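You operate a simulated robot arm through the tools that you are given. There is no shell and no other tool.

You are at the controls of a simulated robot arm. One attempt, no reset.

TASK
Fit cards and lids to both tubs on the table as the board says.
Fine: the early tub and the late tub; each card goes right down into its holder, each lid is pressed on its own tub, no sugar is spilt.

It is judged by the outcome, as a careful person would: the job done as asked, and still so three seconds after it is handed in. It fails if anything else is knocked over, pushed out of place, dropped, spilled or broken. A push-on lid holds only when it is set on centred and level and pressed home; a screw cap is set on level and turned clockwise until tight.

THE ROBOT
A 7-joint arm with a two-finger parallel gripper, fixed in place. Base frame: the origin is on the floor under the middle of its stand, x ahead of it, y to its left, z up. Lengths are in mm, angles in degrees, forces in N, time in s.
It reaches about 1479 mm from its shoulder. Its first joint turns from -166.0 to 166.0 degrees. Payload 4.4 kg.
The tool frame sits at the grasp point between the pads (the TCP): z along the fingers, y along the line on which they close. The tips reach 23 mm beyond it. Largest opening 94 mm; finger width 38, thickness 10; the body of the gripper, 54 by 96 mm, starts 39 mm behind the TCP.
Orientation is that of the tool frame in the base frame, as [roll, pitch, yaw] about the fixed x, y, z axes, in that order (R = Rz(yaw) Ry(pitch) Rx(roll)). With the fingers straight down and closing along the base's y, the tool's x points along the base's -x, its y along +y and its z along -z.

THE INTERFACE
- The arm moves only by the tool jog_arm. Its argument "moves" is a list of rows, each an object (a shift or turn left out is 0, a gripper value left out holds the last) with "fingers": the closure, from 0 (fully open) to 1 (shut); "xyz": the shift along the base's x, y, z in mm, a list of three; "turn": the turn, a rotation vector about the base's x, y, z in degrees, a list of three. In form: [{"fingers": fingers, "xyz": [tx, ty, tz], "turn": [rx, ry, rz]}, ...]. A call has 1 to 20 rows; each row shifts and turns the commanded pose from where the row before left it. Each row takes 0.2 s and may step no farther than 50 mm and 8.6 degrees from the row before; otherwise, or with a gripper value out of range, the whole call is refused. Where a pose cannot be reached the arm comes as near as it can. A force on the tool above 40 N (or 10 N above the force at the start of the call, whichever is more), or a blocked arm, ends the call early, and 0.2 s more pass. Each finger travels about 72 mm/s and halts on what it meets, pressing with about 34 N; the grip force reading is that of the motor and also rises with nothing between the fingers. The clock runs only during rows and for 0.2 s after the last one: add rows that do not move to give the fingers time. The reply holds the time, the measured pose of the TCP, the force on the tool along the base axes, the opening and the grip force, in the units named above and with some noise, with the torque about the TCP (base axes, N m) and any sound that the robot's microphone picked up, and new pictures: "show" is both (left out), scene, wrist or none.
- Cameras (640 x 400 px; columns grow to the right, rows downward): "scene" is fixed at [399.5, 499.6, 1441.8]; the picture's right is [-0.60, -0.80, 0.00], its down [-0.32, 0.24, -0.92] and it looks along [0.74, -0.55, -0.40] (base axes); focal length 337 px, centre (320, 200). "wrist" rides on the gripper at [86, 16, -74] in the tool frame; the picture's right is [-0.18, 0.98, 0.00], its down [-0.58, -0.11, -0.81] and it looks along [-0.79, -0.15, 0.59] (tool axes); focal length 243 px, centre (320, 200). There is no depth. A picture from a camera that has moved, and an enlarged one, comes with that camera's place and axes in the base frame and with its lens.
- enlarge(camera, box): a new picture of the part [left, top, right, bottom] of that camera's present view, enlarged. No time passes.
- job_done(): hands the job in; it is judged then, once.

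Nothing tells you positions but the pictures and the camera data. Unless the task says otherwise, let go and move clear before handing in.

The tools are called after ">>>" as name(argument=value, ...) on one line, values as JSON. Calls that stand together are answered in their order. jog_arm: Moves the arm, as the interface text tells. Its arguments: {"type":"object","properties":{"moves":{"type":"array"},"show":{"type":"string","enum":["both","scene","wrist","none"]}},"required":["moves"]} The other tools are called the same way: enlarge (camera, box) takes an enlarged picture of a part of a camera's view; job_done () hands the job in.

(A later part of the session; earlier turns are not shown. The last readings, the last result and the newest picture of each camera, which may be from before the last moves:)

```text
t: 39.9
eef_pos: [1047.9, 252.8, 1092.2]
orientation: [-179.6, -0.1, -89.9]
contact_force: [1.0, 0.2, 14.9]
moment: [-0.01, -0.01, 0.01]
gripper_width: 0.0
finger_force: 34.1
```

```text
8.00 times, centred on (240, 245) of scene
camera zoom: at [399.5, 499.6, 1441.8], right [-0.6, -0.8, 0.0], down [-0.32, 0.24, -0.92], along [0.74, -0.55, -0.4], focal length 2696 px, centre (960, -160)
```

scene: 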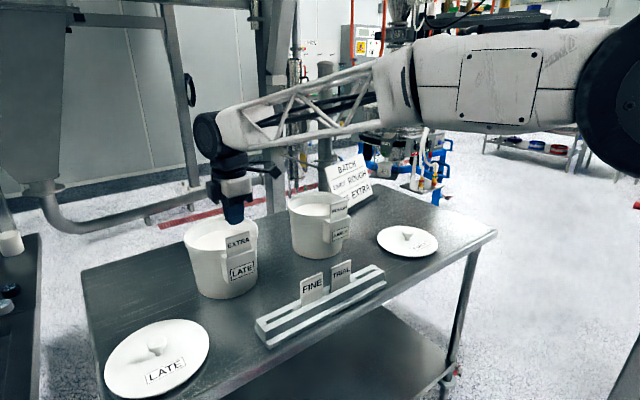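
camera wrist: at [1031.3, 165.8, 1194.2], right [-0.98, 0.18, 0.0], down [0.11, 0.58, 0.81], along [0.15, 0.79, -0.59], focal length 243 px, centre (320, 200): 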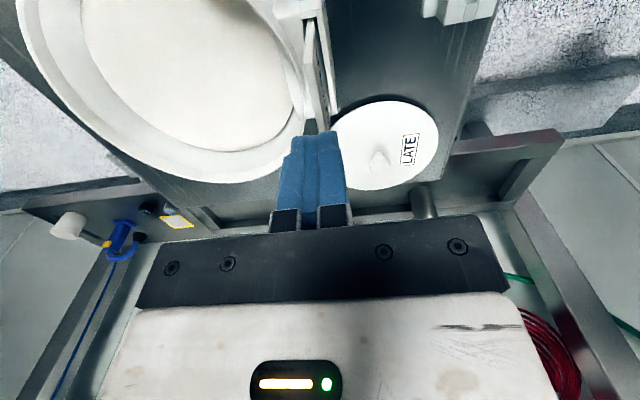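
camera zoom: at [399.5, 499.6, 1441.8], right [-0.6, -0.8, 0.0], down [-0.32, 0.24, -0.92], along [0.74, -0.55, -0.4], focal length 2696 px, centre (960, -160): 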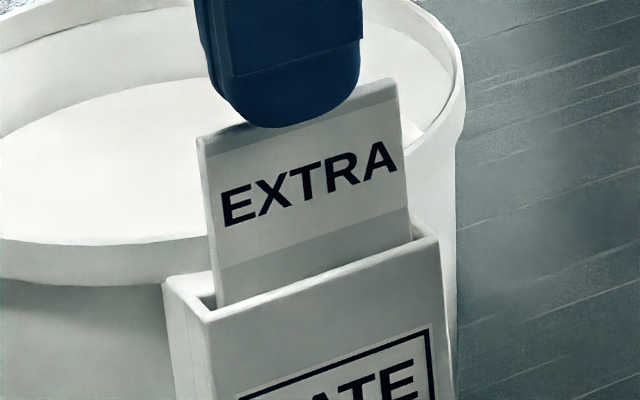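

EXTRA is solid on the floor at the same height as ROUGH. Now the lids: I'll rise and go above the LATE lid to measure its knob.

>>> jog_arm(moves=[{"xyz": [0, 0, 24]}, {"xyz": [0, 0, 26]}, {"xyz": [-12, 41, 0]}, {"xyz": [-13, 42, 0], "fingers": 0.3}, {"xyz": [-13, 42, 0]}, {"xyz": [-13, 42, 0]}, {"xyz": [-12, 41, 0]}, {"xyz": [0, 0, -30]}, {"xyz": [0, 0, -30]}, {}, {}])

>>> enlarge(camera="wrist", box=[220, 0, 440, 150])

>>> enlarge(camera="scene", box=[90, 260, 230, 400])

```text
t: 42.3
eef_pos: [985.4, 459.6, 1078.7]
orientation: [-179.8, 0.0, -89.9]
contact_force: [-0.1, 0.8, 0.0]
moment: [0.01, 0.0, -0.01]
gripper_width: 65.9
finger_force: 0.1
camera wrist: at [968.6, 372.9, 1154.2], right [-0.98, 0.18, 0.0], down [0.11, 0.58, 0.81], along [0.15, 0.79, -0.59], focal length 243 px, centre (320, 200)
```

scene: 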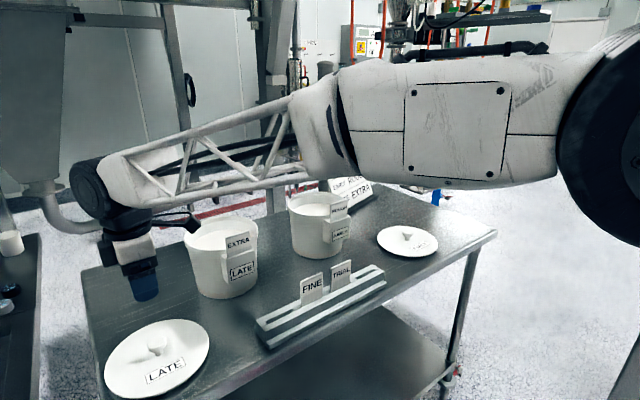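
wrist: 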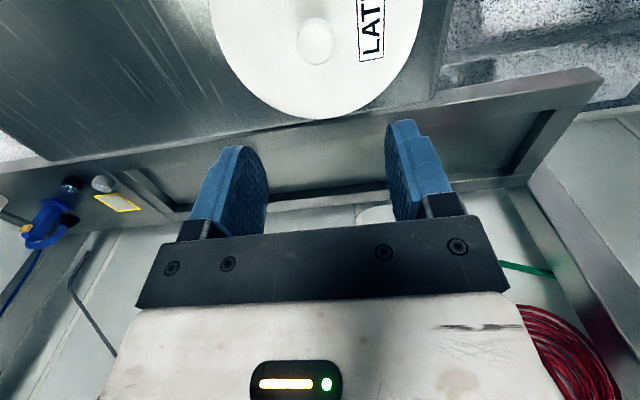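

```text
2.67 times, centred on (330, 75) of wrist
camera zoom: at [968.6, 372.9, 1154.2], right [-0.98, 0.18, 0.0], down [0.11, 0.58, 0.81], along [0.15, 0.79, -0.59], focal length 647 px, centre (293, 533)
```

zoom: 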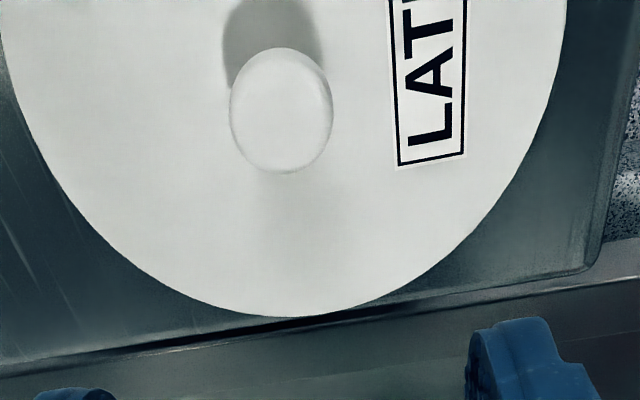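

```text
2.86 times, centred on (160, 330) of scene
camera zoom: at [399.5, 499.6, 1441.8], right [-0.6, -0.8, 0.0], down [-0.32, 0.24, -0.92], along [0.74, -0.55, -0.4], focal length 963 px, centre (777, -171)
```

zoom: 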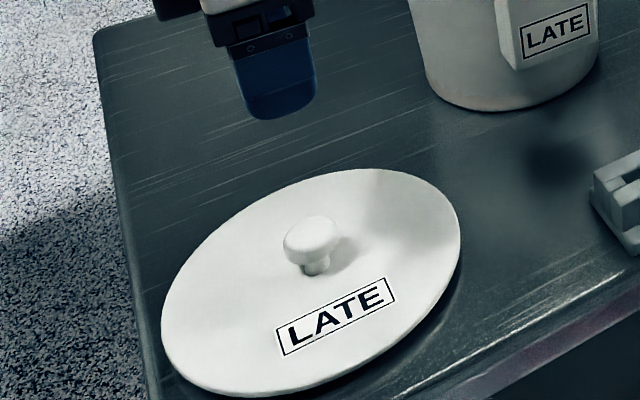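

The LATE lid's knob is about 33 mm wide, near (988, 461), head centre z≈915, lid radius ≈96; the tub rims have radius ≈90. Before picking up, I want accurate rim centres, so I'll look at the tubs from higher up with the fingers closed.

>>> jog_arm(moves=[{"xyz": [0, 0, 43], "fingers": 1}, {"xyz": [0, 0, 43]}, {"xyz": [0, 0, 43]}, {"xyz": [0, 0, 42]}, {"xyz": [23.4, -43.1, 0]}, {"xyz": [23.4, -43.1, 0]}, {"xyz": [23.4, -43.1, 0]}, {"xyz": [23.4, -43.1, 0]}, {"xyz": [23.4, -43.1, 0]}, {"xyz": [23.4, -43.1, 0]}, {"xyz": [23.4, -43.1, 0]}, {}, {}])

>>> enlarge(camera="wrist", box=[220, 0, 420, 180])

>>> enlarge(camera="scene", box=[170, 190, 270, 310])

```text
t: 45.1
eef_pos: [1150.0, 159.3, 1251.1]
orientation: [-179.8, 0.0, -90.0]
contact_force: [1.1, -0.9, 0.3]
moment: [-0.03, 0.0, -0.01]
gripper_width: 0.0
finger_force: 33.6
camera wrist: at [1133.3, 72.5, 1325.3], right [-0.98, 0.18, 0.0], down [0.11, 0.58, 0.81], along [0.15, 0.79, -0.59], focal length 243 px, centre (320, 200)
```

scene: 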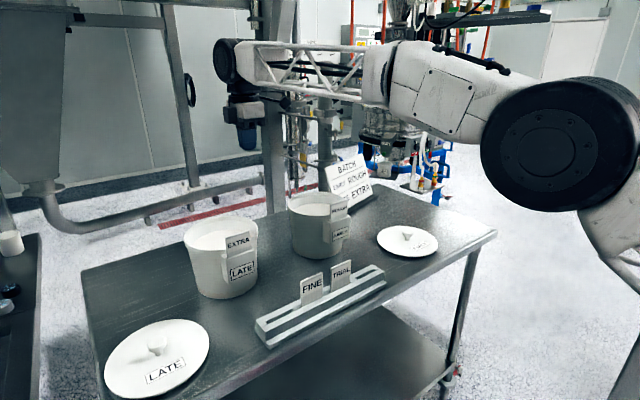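
wrist: 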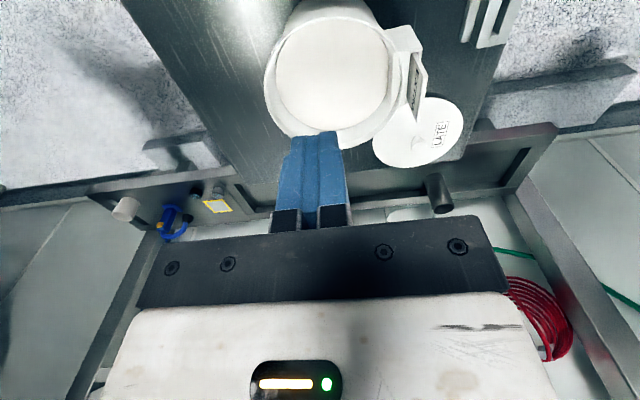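

```text
2.22 times, centred on (320, 90) of wrist
camera zoom: at [1133.3, 72.5, 1325.3], right [-0.98, 0.18, 0.0], down [0.11, 0.58, 0.81], along [0.15, 0.79, -0.59], focal length 539 px, centre (320, 444)
```

zoom: 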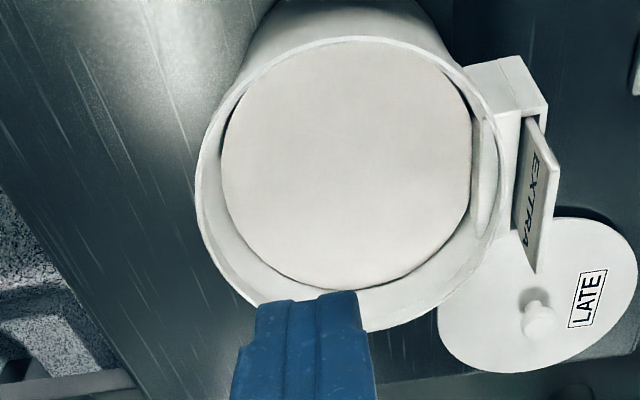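

```text
3.33 times, centred on (220, 250) of scene
camera zoom: at [399.5, 499.6, 1441.8], right [-0.6, -0.8, 0.0], down [-0.32, 0.24, -0.92], along [0.74, -0.55, -0.4], focal length 1123 px, centre (653, 33)
```

zoom: 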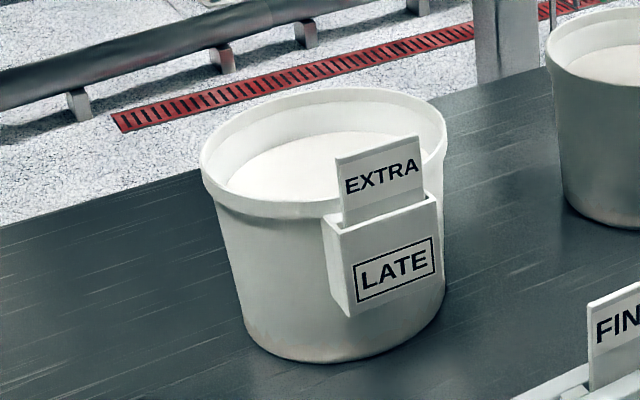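

From above, the LATE rim centre comes out near (1150, 254). I'll zoom in on the rims further in both views to pin down their height and centre.

>>> enlarge(camera="scene", box=[180, 205, 265, 265])

>>> enlarge(camera="scene", box=[280, 180, 360, 235])

>>> enlarge(camera="wrist", box=[250, 0, 440, 150])

```text
6.67 times, centred on (222, 235) of scene
camera zoom: at [399.5, 499.6, 1441.8], right [-0.6, -0.8, 0.0], down [-0.32, 0.24, -0.92], along [0.74, -0.55, -0.4], focal length 2247 px, centre (970, -33)
```

zoom: 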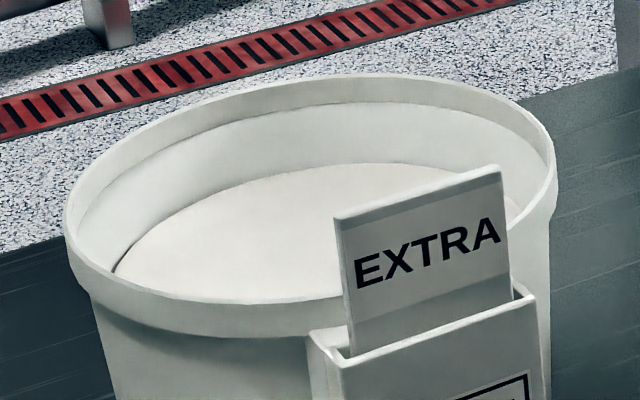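

```text
7.27 times, centred on (320, 208) of scene
camera zoom: at [399.5, 499.6, 1441.8], right [-0.6, -0.8, 0.0], down [-0.32, 0.24, -0.92], along [0.74, -0.55, -0.4], focal length 2451 px, centre (320, 146)
```

zoom: 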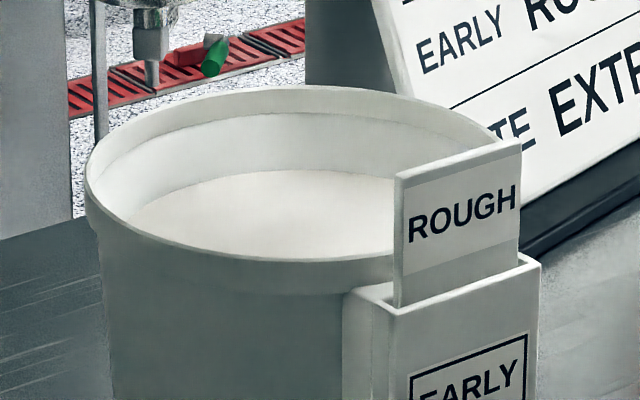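

```text
2.67 times, centred on (345, 75) of wrist
camera zoom: at [1133.3, 72.5, 1325.3], right [-0.98, 0.18, 0.0], down [0.11, 0.58, 0.81], along [0.15, 0.79, -0.59], focal length 647 px, centre (253, 533)
```

zoom: 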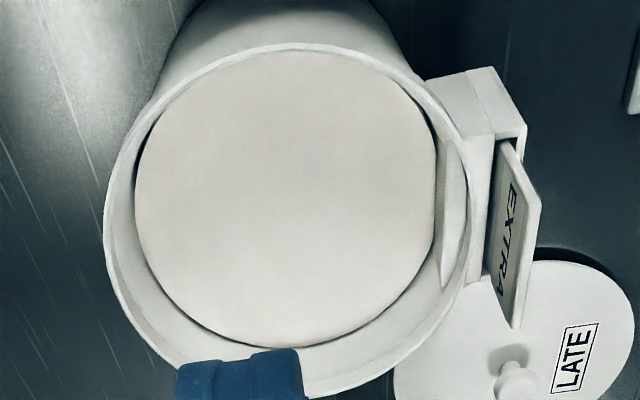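

The LATE rim works out to centre (1149.7, 251.9), z≈1028, radius 90, both views agreeing within a millimetre. Now the same overhead look at the EARLY tub.

>>> jog_arm(moves=[{"xyz": [0, -43.1, 0]}, {"xyz": [0, -43.1, 0]}, {"xyz": [0, -43.1, 0]}, {"xyz": [0, -43.1, 0]}, {"xyz": [0, -43.1, 0]}, {"xyz": [0, -43.1, 0]}, {"xyz": [0, -43.1, 0]}, {}, {}])

>>> enlarge(camera="wrist", box=[220, 0, 420, 180])

>>> enlarge(camera="wrist", box=[250, 0, 440, 150])

```text
t: 47.1
eef_pos: [1148.3, -144.7, 1251.6]
orientation: [-179.8, -0.1, -89.9]
contact_force: [-0.3, 0.2, 0.3]
moment: [-0.01, -0.02, 0.01]
gripper_width: 0.0
finger_force: 34.4
camera wrist: at [1131.5, -230.1, 1325.7], right [-0.98, 0.18, 0.0], down [0.11, 0.58, 0.81], along [0.15, 0.79, -0.59], focal length 243 px, centre (320, 200)
```

scene: 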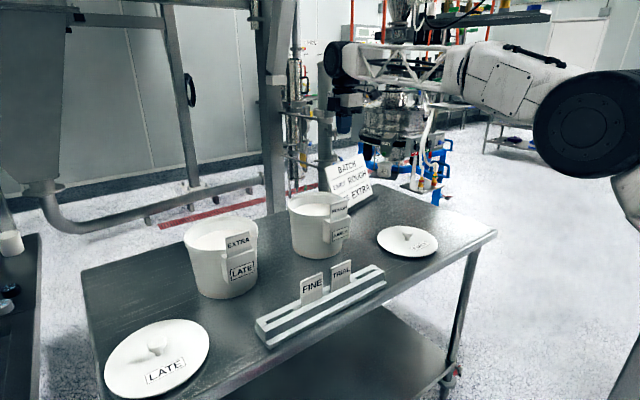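
wrist: 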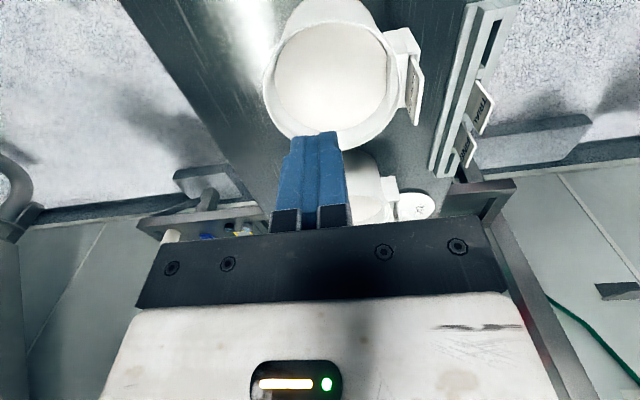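

```text
2.22 times, centred on (320, 90) of wrist
camera zoom: at [1131.5, -230.1, 1325.7], right [-0.98, 0.18, 0.0], down [0.11, 0.58, 0.81], along [0.15, 0.79, -0.59], focal length 539 px, centre (320, 444)
```

zoom: 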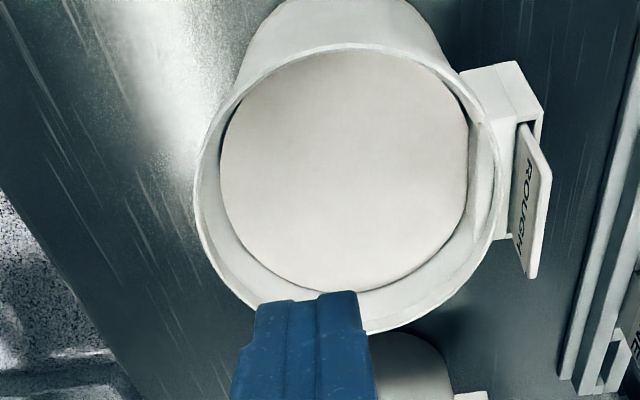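

```text
2.67 times, centred on (345, 75) of wrist
camera zoom: at [1131.5, -230.1, 1325.7], right [-0.98, 0.18, 0.0], down [0.11, 0.58, 0.81], along [0.15, 0.79, -0.59], focal length 647 px, centre (253, 533)
```

zoom: 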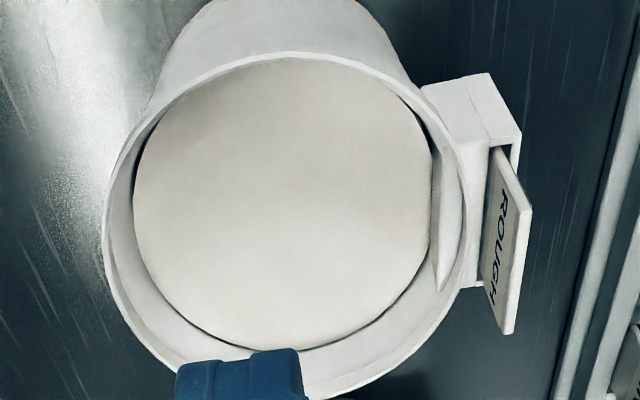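

The EARLY rim centre is about (1150, -48.5), z≈1028, radius 90. Next I go above the EARLY lid, opening the fingers, to measure its knob.

>>> jog_arm(moves=[{"xyz": [-26.5, -23.4, 0], "fingers": 0.3}, {"xyz": [-26.5, -23.4, -40]}, {"xyz": [-26.5, -23.4, -40]}, {"xyz": [-26.5, -23.4, -40]}, {"xyz": [-26.5, -23.4, -40]}, {"xyz": [-26.5, -23.4, -40]}, {"xyz": [0, 0, -41]}, {}, {}])

>>> enlarge(camera="wrist", box=[220, 0, 440, 150])

>>> enlarge(camera="scene", box=[360, 200, 450, 270])

```text
refused: row 2 steps farther than a row can; nothing moved
```

```text
2.67 times, centred on (330, 75) of wrist
camera zoom: at [1131.5, -230.1, 1325.7], right [-0.98, 0.18, 0.0], down [0.11, 0.58, 0.81], along [0.15, 0.79, -0.59], focal length 647 px, centre (293, 533)
```

zoom: 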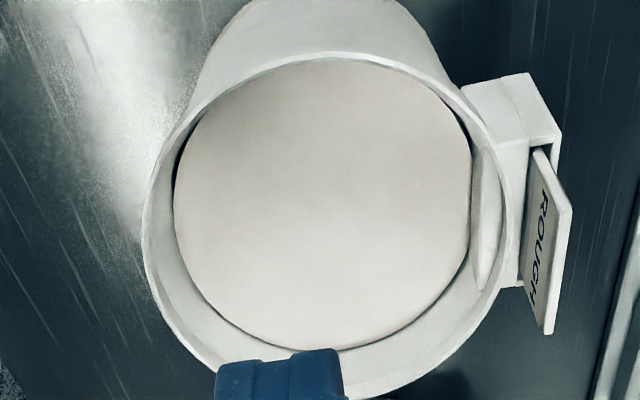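

```text
5.71 times, centred on (405, 235) of scene
camera zoom: at [399.5, 499.6, 1441.8], right [-0.6, -0.8, 0.0], down [-0.32, 0.24, -0.92], along [0.74, -0.55, -0.4], focal length 1926 px, centre (-166, 0)
```

zoom: 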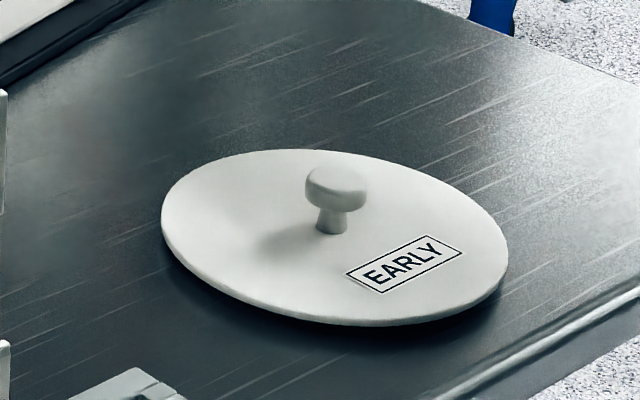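

That was refused for step length, so I'll repeat it with smaller steps. The lid looks like a flat disc raised on a smaller ring, with a mushroom knob.

>>> jog_arm(moves=[{"xyz": [-26.5, -23.4, 0], "fingers": 0.3}, {"xyz": [-26.5, -23.4, -30]}, {"xyz": [-26.5, -23.4, -30]}, {"xyz": [-26.5, -23.4, -30]}, {"xyz": [-26.5, -23.4, -30]}, {"xyz": [-26.5, -23.4, -30]}, {"xyz": [0, 0, -40]}, {"xyz": [0, 0, -30]}, {}, {}])

>>> enlarge(camera="wrist", box=[220, 0, 440, 150])

>>> enlarge(camera="scene", box=[360, 190, 460, 270])

```text
t: 49.3
eef_pos: [990.1, -283.3, 1030.4]
orientation: [-179.8, 0.0, -90.1]
contact_force: [0.6, -0.2, -0.1]
moment: [0.01, -0.02, -0.01]
gripper_width: 65.8
finger_force: 0.1
camera wrist: at [974.0, -369.6, 1105.6], right [-0.98, 0.18, 0.0], down [0.11, 0.58, 0.81], along [0.15, 0.79, -0.59], focal length 243 px, centre (320, 200)
```

scene: 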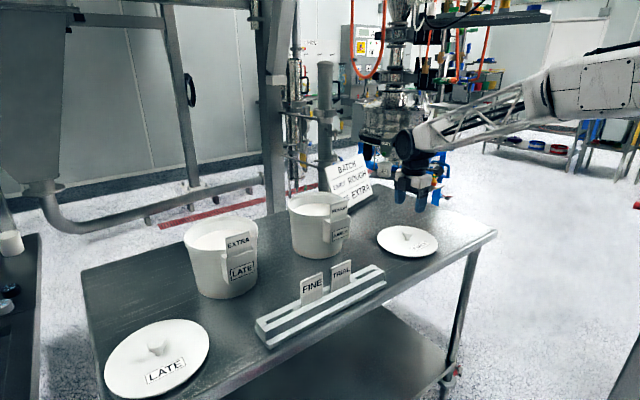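
wrist: 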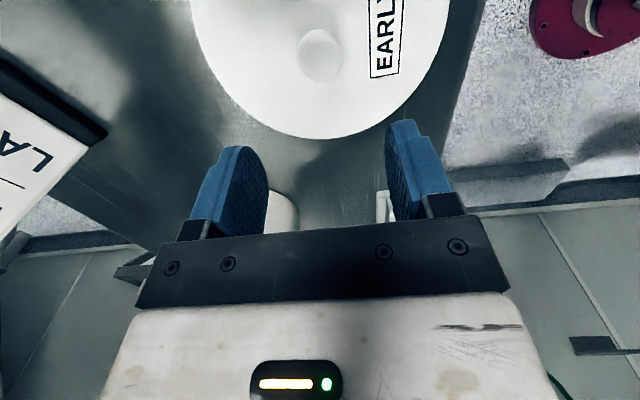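

```text
2.67 times, centred on (330, 75) of wrist
camera zoom: at [974.0, -369.6, 1105.6], right [-0.98, 0.18, 0.0], down [0.11, 0.58, 0.81], along [0.15, 0.79, -0.59], focal length 647 px, centre (293, 533)
```

zoom: 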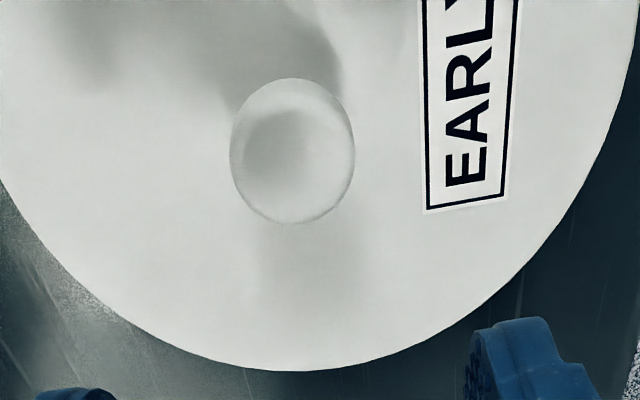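

```text
5.00 times, centred on (410, 230) of scene
camera zoom: at [399.5, 499.6, 1441.8], right [-0.6, -0.8, 0.0], down [-0.32, 0.24, -0.92], along [0.74, -0.55, -0.4], focal length 1685 px, centre (-130, 50)
```

zoom: 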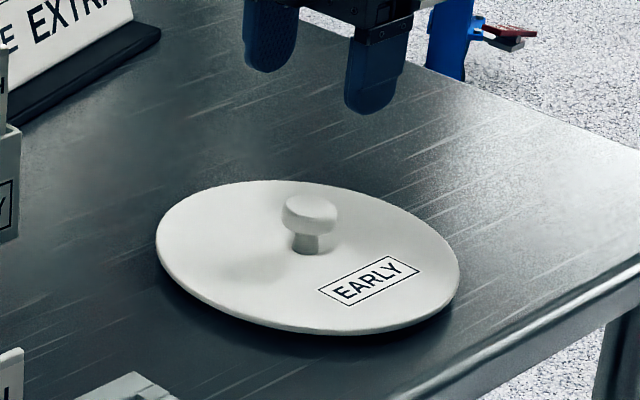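

The EARLY knob head is near (989, -288, 914), so I shift 4 mm in -y and come down to check the alignment before gripping.

>>> jog_arm(moves=[{"xyz": [-0.5, -4.2, -30]}, {"xyz": [0, 0, -30]}, {}, {}])

>>> enlarge(camera="wrist", box=[180, 0, 460, 200])

>>> enlarge(camera="scene", box=[370, 190, 450, 260])

```text
t: 50.3
eef_pos: [988.9, -288.4, 971.4]
orientation: [-179.8, 0.1, -89.9]
contact_force: [-1.0, -1.0, -0.1]
moment: [-0.02, -0.02, 0.01]
gripper_width: 65.6
finger_force: 0.1
camera wrist: at [973.1, -375.1, 1046.1], right [-0.98, 0.18, 0.0], down [0.11, 0.58, 0.81], along [0.15, 0.79, -0.59], focal length 243 px, centre (320, 200)
```

scene: 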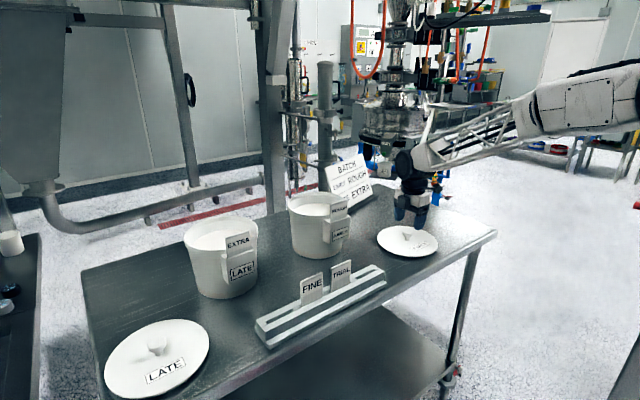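
wrist: 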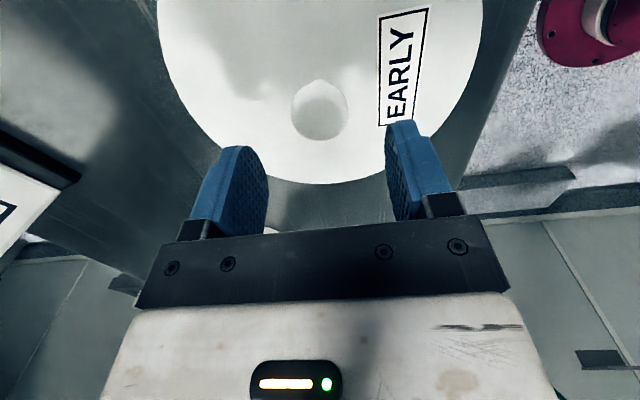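

```text
2.00 times, centred on (320, 100) of wrist
camera zoom: at [973.1, -375.1, 1046.1], right [-0.98, 0.18, 0.0], down [0.11, 0.58, 0.81], along [0.15, 0.79, -0.59], focal length 485 px, centre (320, 400)
```

zoom: 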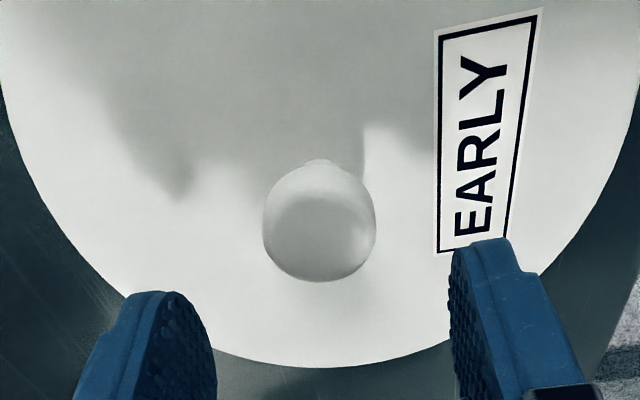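

```text
5.71 times, centred on (410, 225) of scene
camera zoom: at [399.5, 499.6, 1441.8], right [-0.6, -0.8, 0.0], down [-0.32, 0.24, -0.92], along [0.74, -0.55, -0.4], focal length 1926 px, centre (-194, 57)
```

zoom: 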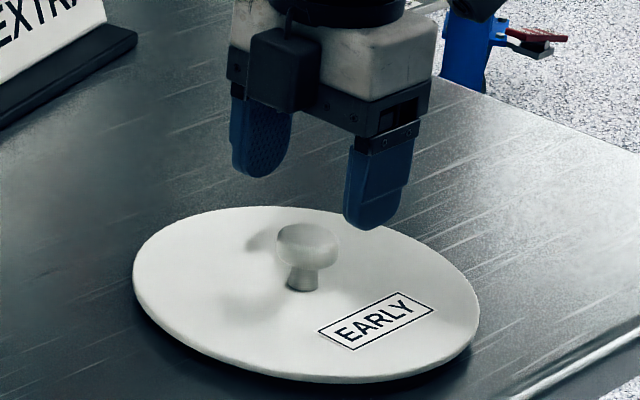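

The knob (35 mm wide) is centred under the gripper in both directions. I'll descend so the pads are level with the knob head, and close.

>>> jog_arm(moves=[{"xyz": [0, 0, -20]}, {"xyz": [0, 0, -20]}, {"xyz": [0, 0, -8]}, {"xyz": [0, 0, -4]}, {}, {}])

>>> enlarge(camera="scene", box=[370, 190, 450, 260])

>>> enlarge(camera="wrist", box=[180, 80, 460, 250])

```text
t: 51.7
eef_pos: [989.8, -289.3, 920.0]
orientation: [-179.8, 0.1, -90.0]
contact_force: [-0.5, 0.2, -0.2]
moment: [0.01, -0.02, 0.0]
gripper_width: 65.6
finger_force: 0.1
camera wrist: at [972.8, -374.5, 994.4], right [-0.98, 0.18, 0.0], down [0.11, 0.58, 0.81], along [0.15, 0.79, -0.59], focal length 243 px, centre (320, 200)
```

scene: 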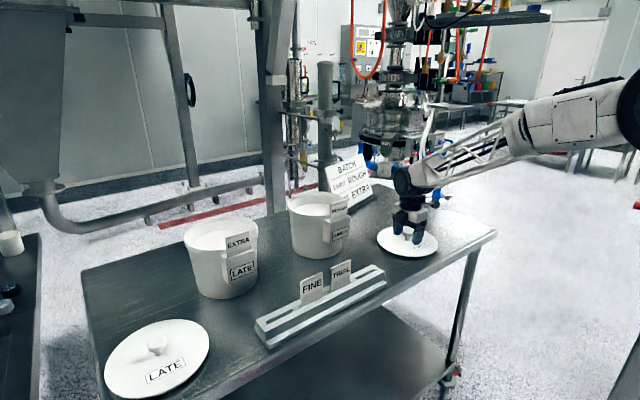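
wrist: 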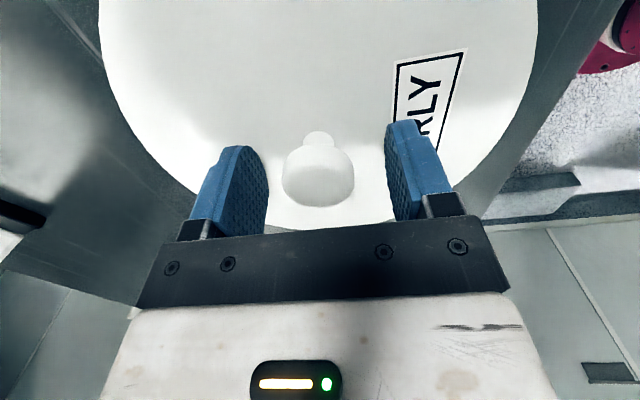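

```text
5.71 times, centred on (410, 225) of scene
camera zoom: at [399.5, 499.6, 1441.8], right [-0.6, -0.8, 0.0], down [-0.32, 0.24, -0.92], along [0.74, -0.55, -0.4], focal length 1926 px, centre (-194, 57)
```

zoom: 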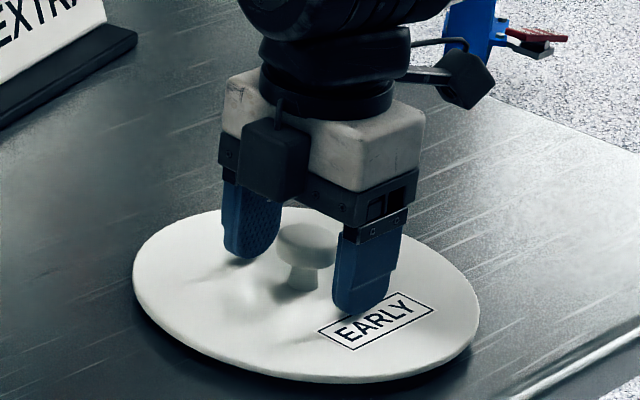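

```text
2.29 times, centred on (320, 165) of wrist
camera zoom: at [972.8, -374.5, 994.4], right [-0.98, 0.18, 0.0], down [0.11, 0.58, 0.81], along [0.15, 0.79, -0.59], focal length 555 px, centre (320, 280)
```

zoom: 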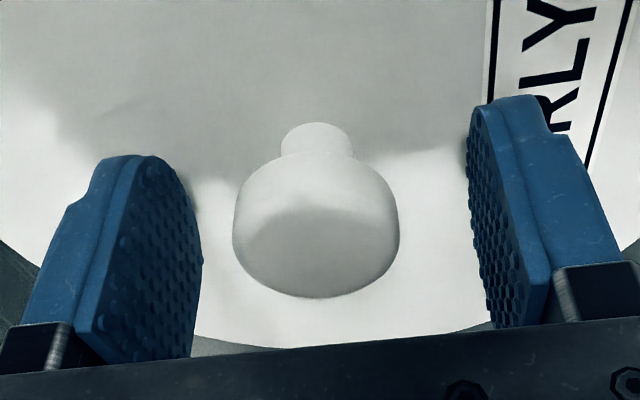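

The knob head sits between the pads with the tips clear of the lid. Closing on it now.

>>> jog_arm(moves=[{"fingers": 1}, {"fingers": 1}, {"fingers": 1}, {}])

>>> enlarge(camera="wrist", box=[180, 80, 460, 250])

```text
t: 52.7
eef_pos: [989.1, -288.8, 920.6]
orientation: [-179.8, 0.0, -89.9]
contact_force: [0.1, -0.6, 0.5]
moment: [0.0, -0.02, -0.01]
gripper_width: 32.3
finger_force: 34.0
camera wrist: at [972.8, -374.5, 994.5], right [-0.98, 0.18, 0.0], down [0.11, 0.58, 0.81], along [0.15, 0.79, -0.59], focal length 243 px, centre (320, 200)
```

scene: 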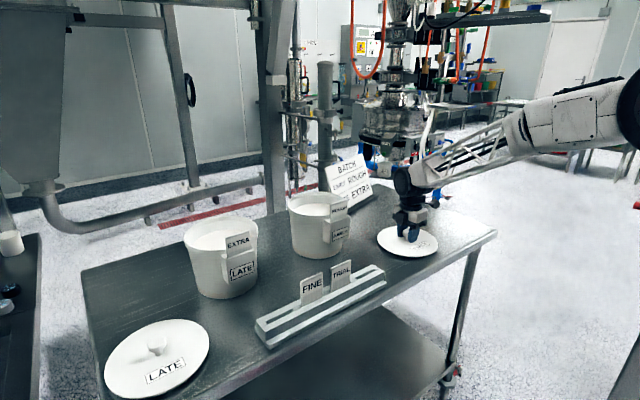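
wrist: 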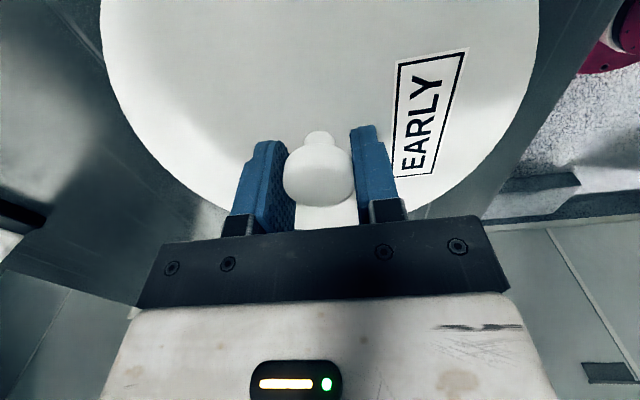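

```text
2.29 times, centred on (320, 165) of wrist
camera zoom: at [972.8, -374.5, 994.5], right [-0.98, 0.18, 0.0], down [0.11, 0.58, 0.81], along [0.15, 0.79, -0.59], focal length 555 px, centre (320, 280)
```

zoom: 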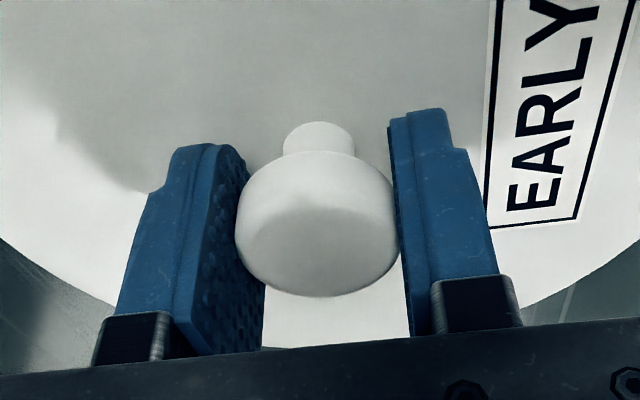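

Gripped on a 32 mm knob. I'll lift a few centimetres and check that the lid hangs level.

>>> jog_arm(moves=[{"xyz": [0, 0, 5]}, {"xyz": [0, 0, 10]}, {"xyz": [0, 0, 20]}, {"xyz": [0, 0, 25]}, {}, {}])

>>> enlarge(camera="scene", box=[350, 170, 470, 270])

>>> enlarge(camera="wrist", box=[80, 0, 560, 250])

```text
t: 54.1
eef_pos: [990.7, -288.7, 979.9]
orientation: [-179.7, 0.0, -90.0]
contact_force: [-1.1, -0.1, -1.2]
moment: [0.02, 0.0, 0.02]
gripper_width: 32.0
finger_force: 33.5
camera wrist: at [972.7, -374.0, 1054.6], right [-0.98, 0.18, 0.0], down [0.11, 0.58, 0.81], along [0.15, 0.79, -0.59], focal length 243 px, centre (320, 200)
```

scene: 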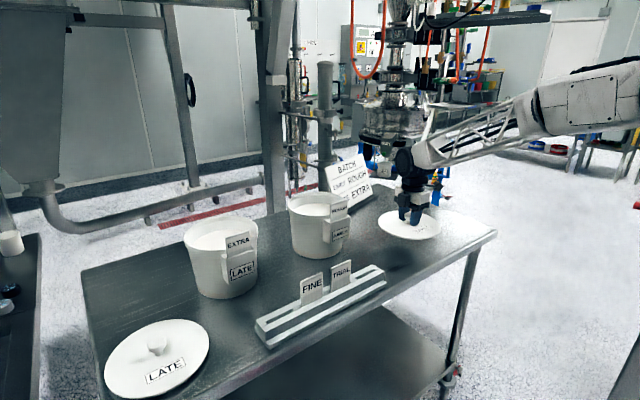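
wrist: 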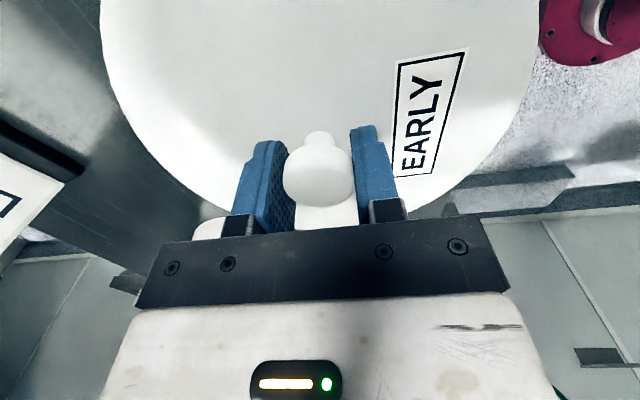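

```text
4.00 times, centred on (410, 220) of scene
camera zoom: at [399.5, 499.6, 1441.8], right [-0.6, -0.8, 0.0], down [-0.32, 0.24, -0.92], along [0.74, -0.55, -0.4], focal length 1348 px, centre (-40, 120)
```

zoom: 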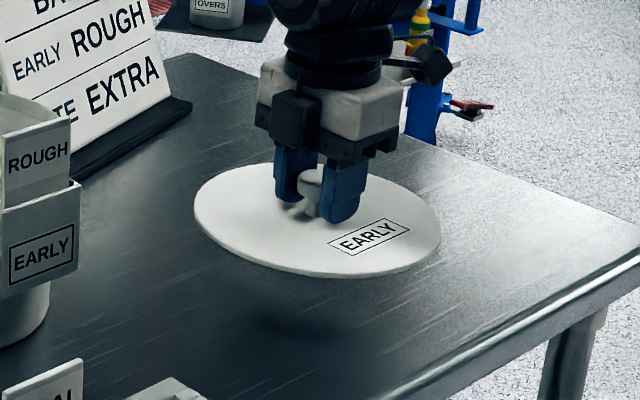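

```text
1.33 times, centred on (320, 125) of wrist
camera zoom: at [972.7, -374.0, 1054.6], right [-0.98, 0.18, 0.0], down [0.11, 0.58, 0.81], along [0.15, 0.79, -0.59], focal length 324 px, centre (320, 300)
```

zoom: 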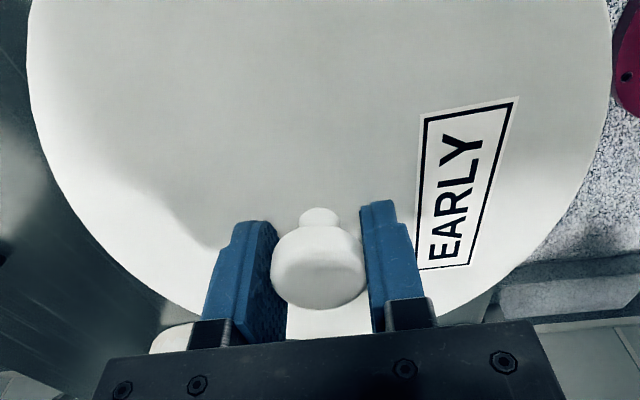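

The lid is held level and its centre is at the TCP within about 1 mm. I'll raise it well above the card tops and carry it over the EARLY tub.

>>> jog_arm(moves=[{"xyz": [0, 0, 40]}, {"xyz": [0, 0, 45]}, {"xyz": [0, 0, 45]}, {"xyz": [0, 0, 45]}, {"xyz": [20, 30, 0]}, {"xyz": [27, 40, 0]}, {"xyz": [27, 40, 0]}, {"xyz": [27, 40, 0]}, {"xyz": [27, 40, 0]}, {"xyz": [20, 30, 0]}, {"xyz": [12.5, 20, 0]}, {}, {}])

>>> enlarge(camera="scene", box=[270, 140, 370, 260])

>>> enlarge(camera="wrist", box=[80, 0, 560, 250])

```text
t: 56.9
eef_pos: [1150.8, -47.5, 1154.1]
orientation: [-179.8, 0.0, -89.9]
contact_force: [-0.2, 0.8, -0.8]
moment: [-0.01, 0.01, 0.0]
gripper_width: 32.5
finger_force: 34.0
camera wrist: at [1133.5, -134.3, 1229.1], right [-0.98, 0.18, 0.0], down [0.11, 0.58, 0.81], along [0.15, 0.79, -0.59], focal length 243 px, centre (320, 200)
```

scene: 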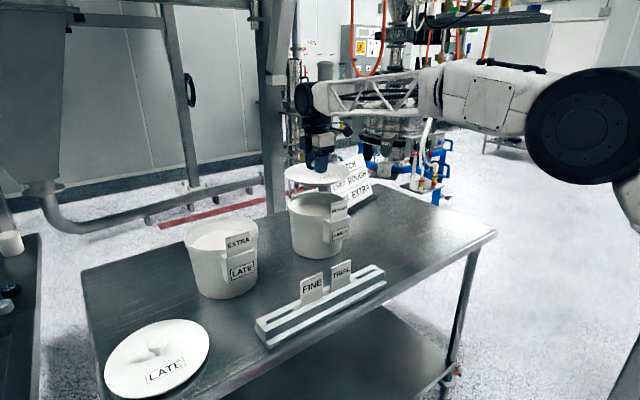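
wrist: 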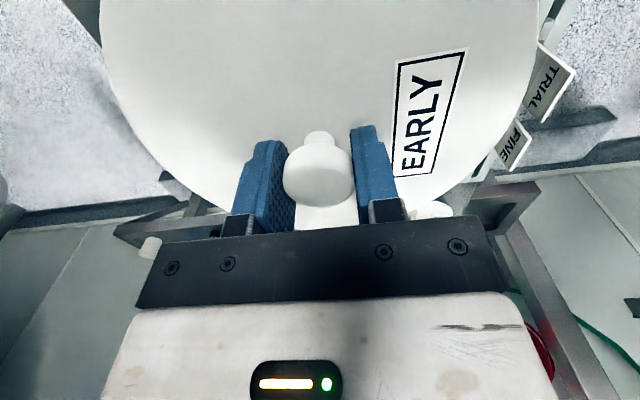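

```text
3.33 times, centred on (320, 200) of scene
camera zoom: at [399.5, 499.6, 1441.8], right [-0.6, -0.8, 0.0], down [-0.32, 0.24, -0.92], along [0.74, -0.55, -0.4], focal length 1123 px, centre (320, 200)
```

zoom: 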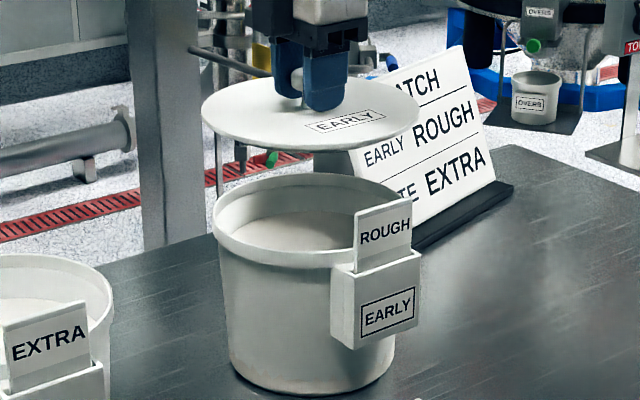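

```text
1.33 times, centred on (320, 125) of wrist
camera zoom: at [1133.5, -134.3, 1229.1], right [-0.98, 0.18, 0.0], down [0.11, 0.58, 0.81], along [0.15, 0.79, -0.59], focal length 324 px, centre (320, 300)
```

zoom: 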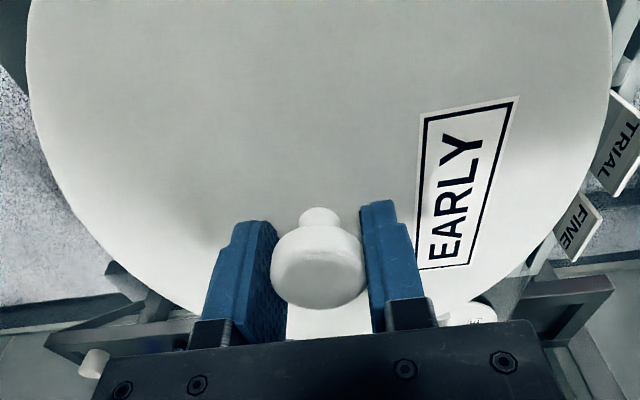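

The lid is over the EARLY tub, about 70 mm above it. I'll zoom in on the scene to compare the lid edges with the rim edges.

>>> enlarge(camera="scene", box=[280, 160, 355, 215])

>>> enlarge(camera="scene", box=[330, 160, 360, 215])

```text
7.27 times, centred on (318, 188) of scene
camera zoom: at [399.5, 499.6, 1441.8], right [-0.6, -0.8, 0.0], down [-0.32, 0.24, -0.92], along [0.74, -0.55, -0.4], focal length 2451 px, centre (338, 291)
```

zoom: 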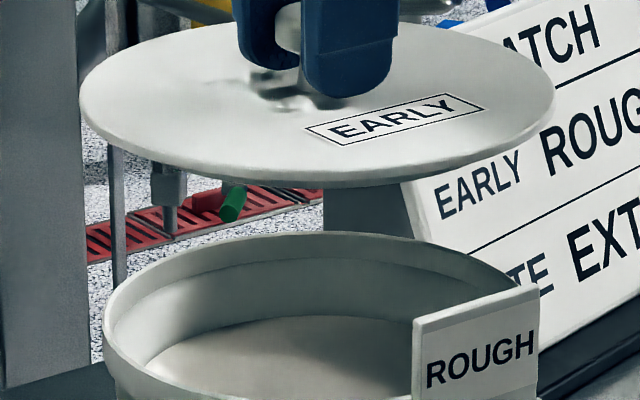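

```text
7.27 times, centred on (345, 188) of scene
camera zoom: at [399.5, 499.6, 1441.8], right [-0.6, -0.8, 0.0], down [-0.32, 0.24, -0.92], along [0.74, -0.55, -0.4], focal length 2451 px, centre (138, 291)
```

zoom: 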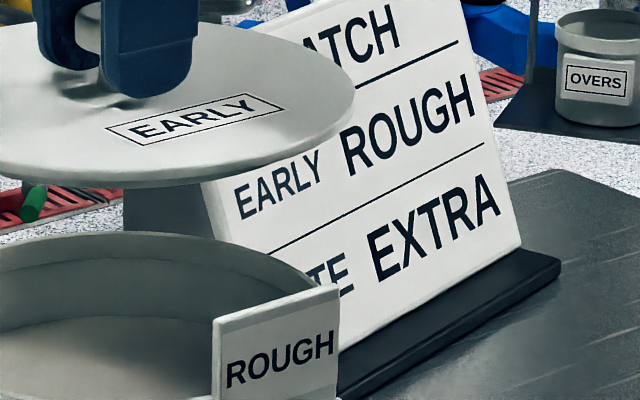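

The lid is centred to about 1.5 mm; I'll correct slightly in -y and lower to just above the card-top level to check the gap between lid edge and card.

>>> jog_arm(moves=[{"xyz": [-0.2, -1.0, -15]}, {"xyz": [0, 0, -15]}, {"xyz": [0, 0, -12]}, {}, {}])

>>> enlarge(camera="scene", box=[280, 170, 360, 230])

>>> enlarge(camera="wrist", box=[400, 0, 600, 130])

```text
t: 58.1
eef_pos: [1149.9, -49.2, 1111.7]
orientation: [-179.8, -0.1, -90.1]
contact_force: [-0.5, 0.3, -1.6]
moment: [0.03, 0.01, 0.02]
gripper_width: 32.0
finger_force: 33.9
camera wrist: at [1133.3, -135.2, 1186.5], right [-0.98, 0.18, 0.0], down [0.11, 0.58, 0.81], along [0.15, 0.79, -0.59], focal length 243 px, centre (320, 200)
```

scene: 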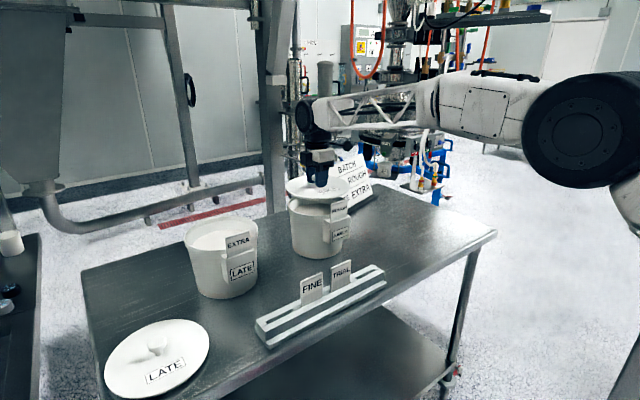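
wrist: 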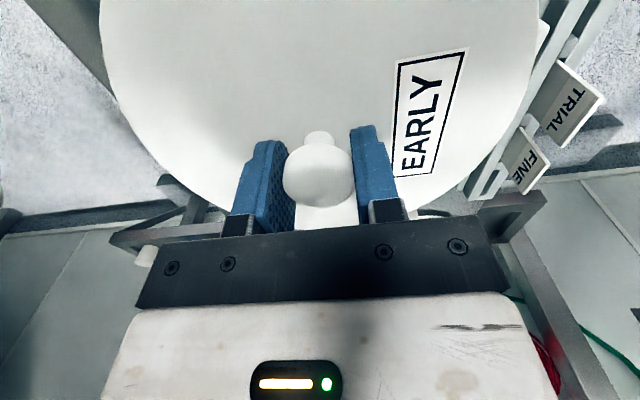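

```text
6.67 times, centred on (320, 200) of scene
camera zoom: at [399.5, 499.6, 1441.8], right [-0.6, -0.8, 0.0], down [-0.32, 0.24, -0.92], along [0.74, -0.55, -0.4], focal length 2247 px, centre (320, 200)
```

zoom: 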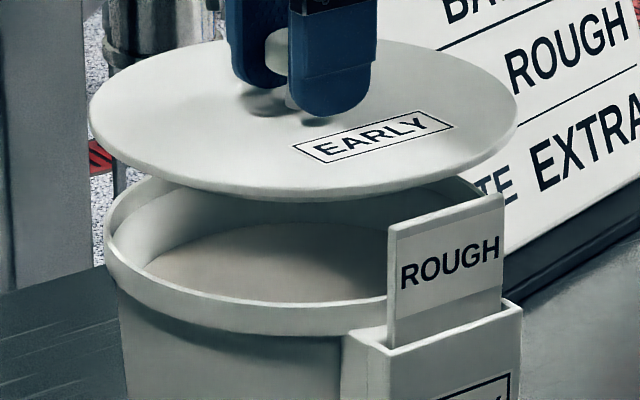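

```text
3.08 times, centred on (500, 65) of wrist
camera zoom: at [1133.3, -135.2, 1186.5], right [-0.98, 0.18, 0.0], down [0.11, 0.58, 0.81], along [0.15, 0.79, -0.59], focal length 746 px, centre (-234, 615)
```

zoom: 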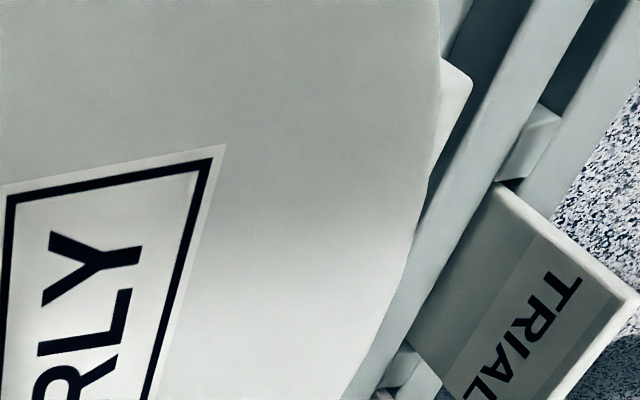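

The lid edge clears the card. I'll lower 12 mm, so the edge passes the card's top, and check the forces and pictures.

>>> jog_arm(moves=[{"xyz": [0, 0, -4]}, {"xyz": [0, 0, -4]}, {"xyz": [0, 0, -4]}, {}], show="scene")

>>> enlarge(camera="scene", box=[280, 170, 360, 230])

>>> enlarge(camera="wrist", box=[400, 0, 600, 130])

```text
t: 59.1
eef_pos: [1150.0, -49.7, 1099.9]
orientation: [-179.8, 0.0, -90.0]
contact_force: [0.3, 0.2, -0.4]
moment: [-0.03, 0.0, 0.01]
gripper_width: 32.5
finger_force: 34.4
```

scene: 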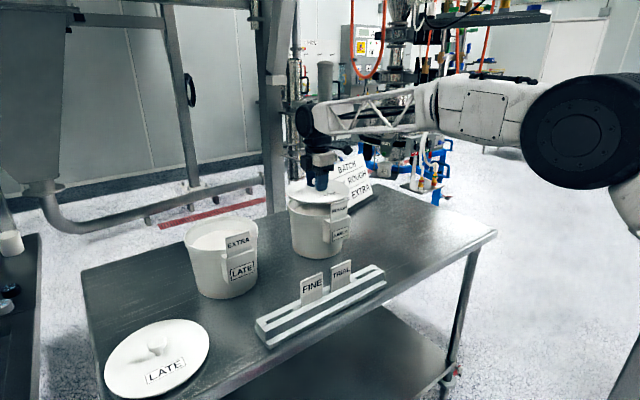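

```text
6.67 times, centred on (320, 200) of scene
camera zoom: at [399.5, 499.6, 1441.8], right [-0.6, -0.8, 0.0], down [-0.32, 0.24, -0.92], along [0.74, -0.55, -0.4], focal length 2247 px, centre (320, 200)
```

zoom: 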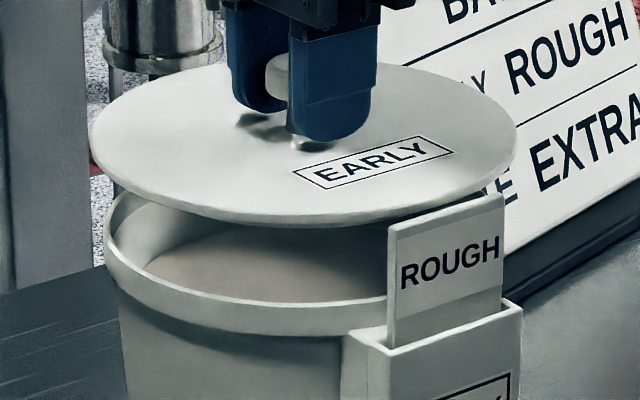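

```text
3.08 times, centred on (500, 65) of wrist
camera zoom: at [1133.0, -135.2, 1174.8], right [-0.98, 0.18, 0.0], down [0.11, 0.58, 0.81], along [0.15, 0.79, -0.59], focal length 746 px, centre (-234, 615)
```

zoom: 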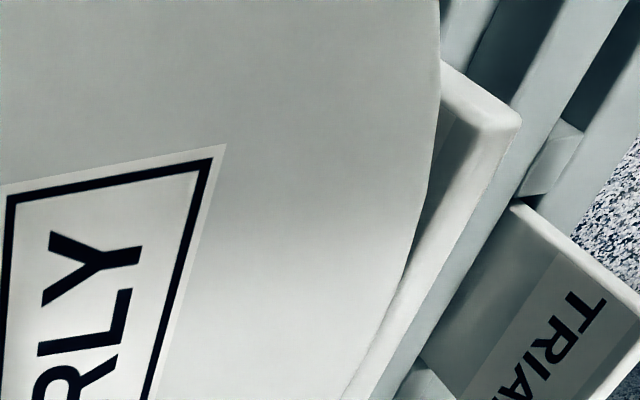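

No contact force so far. I'll look closely at the gap between the lid's edge and the card before going further.

>>> enlarge(camera="wrist", box=[460, 0, 600, 210])

>>> enlarge(camera="scene", box=[320, 185, 360, 215])

>>> enlarge(camera="wrist", box=[400, 100, 520, 220])

```text
1.90 times, centred on (530, 105) of wrist
camera zoom: at [1133.0, -135.2, 1174.8], right [-0.98, 0.18, 0.0], down [0.11, 0.58, 0.81], along [0.15, 0.79, -0.59], focal length 462 px, centre (-80, 381)
```

zoom: 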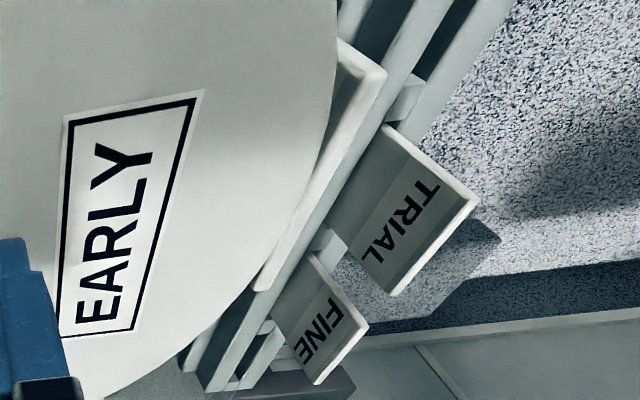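

```text
13.33 times, centred on (340, 200) of scene
camera zoom: at [399.5, 499.6, 1441.8], right [-0.6, -0.8, 0.0], down [-0.32, 0.24, -0.92], along [0.74, -0.55, -0.4], focal length 4494 px, centre (53, 200)
```

zoom: 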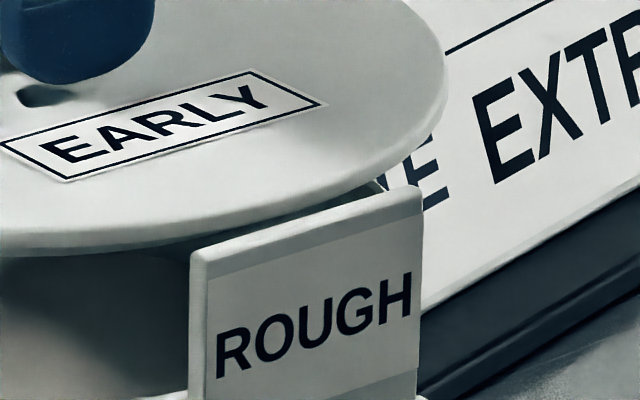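

```text
3.33 times, centred on (460, 160) of wrist
camera zoom: at [1133.0, -135.2, 1174.8], right [-0.98, 0.18, 0.0], down [0.11, 0.58, 0.81], along [0.15, 0.79, -0.59], focal length 809 px, centre (-147, 333)
```

zoom: 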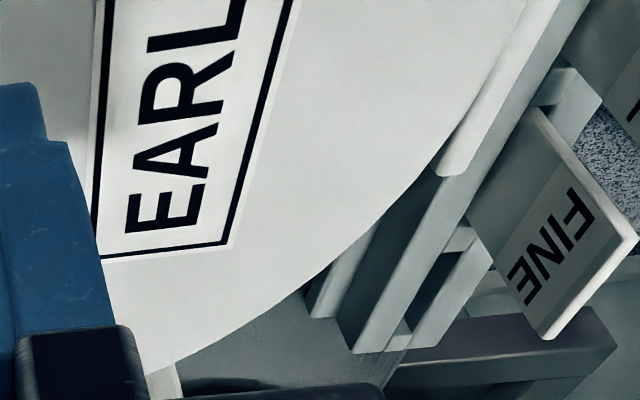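

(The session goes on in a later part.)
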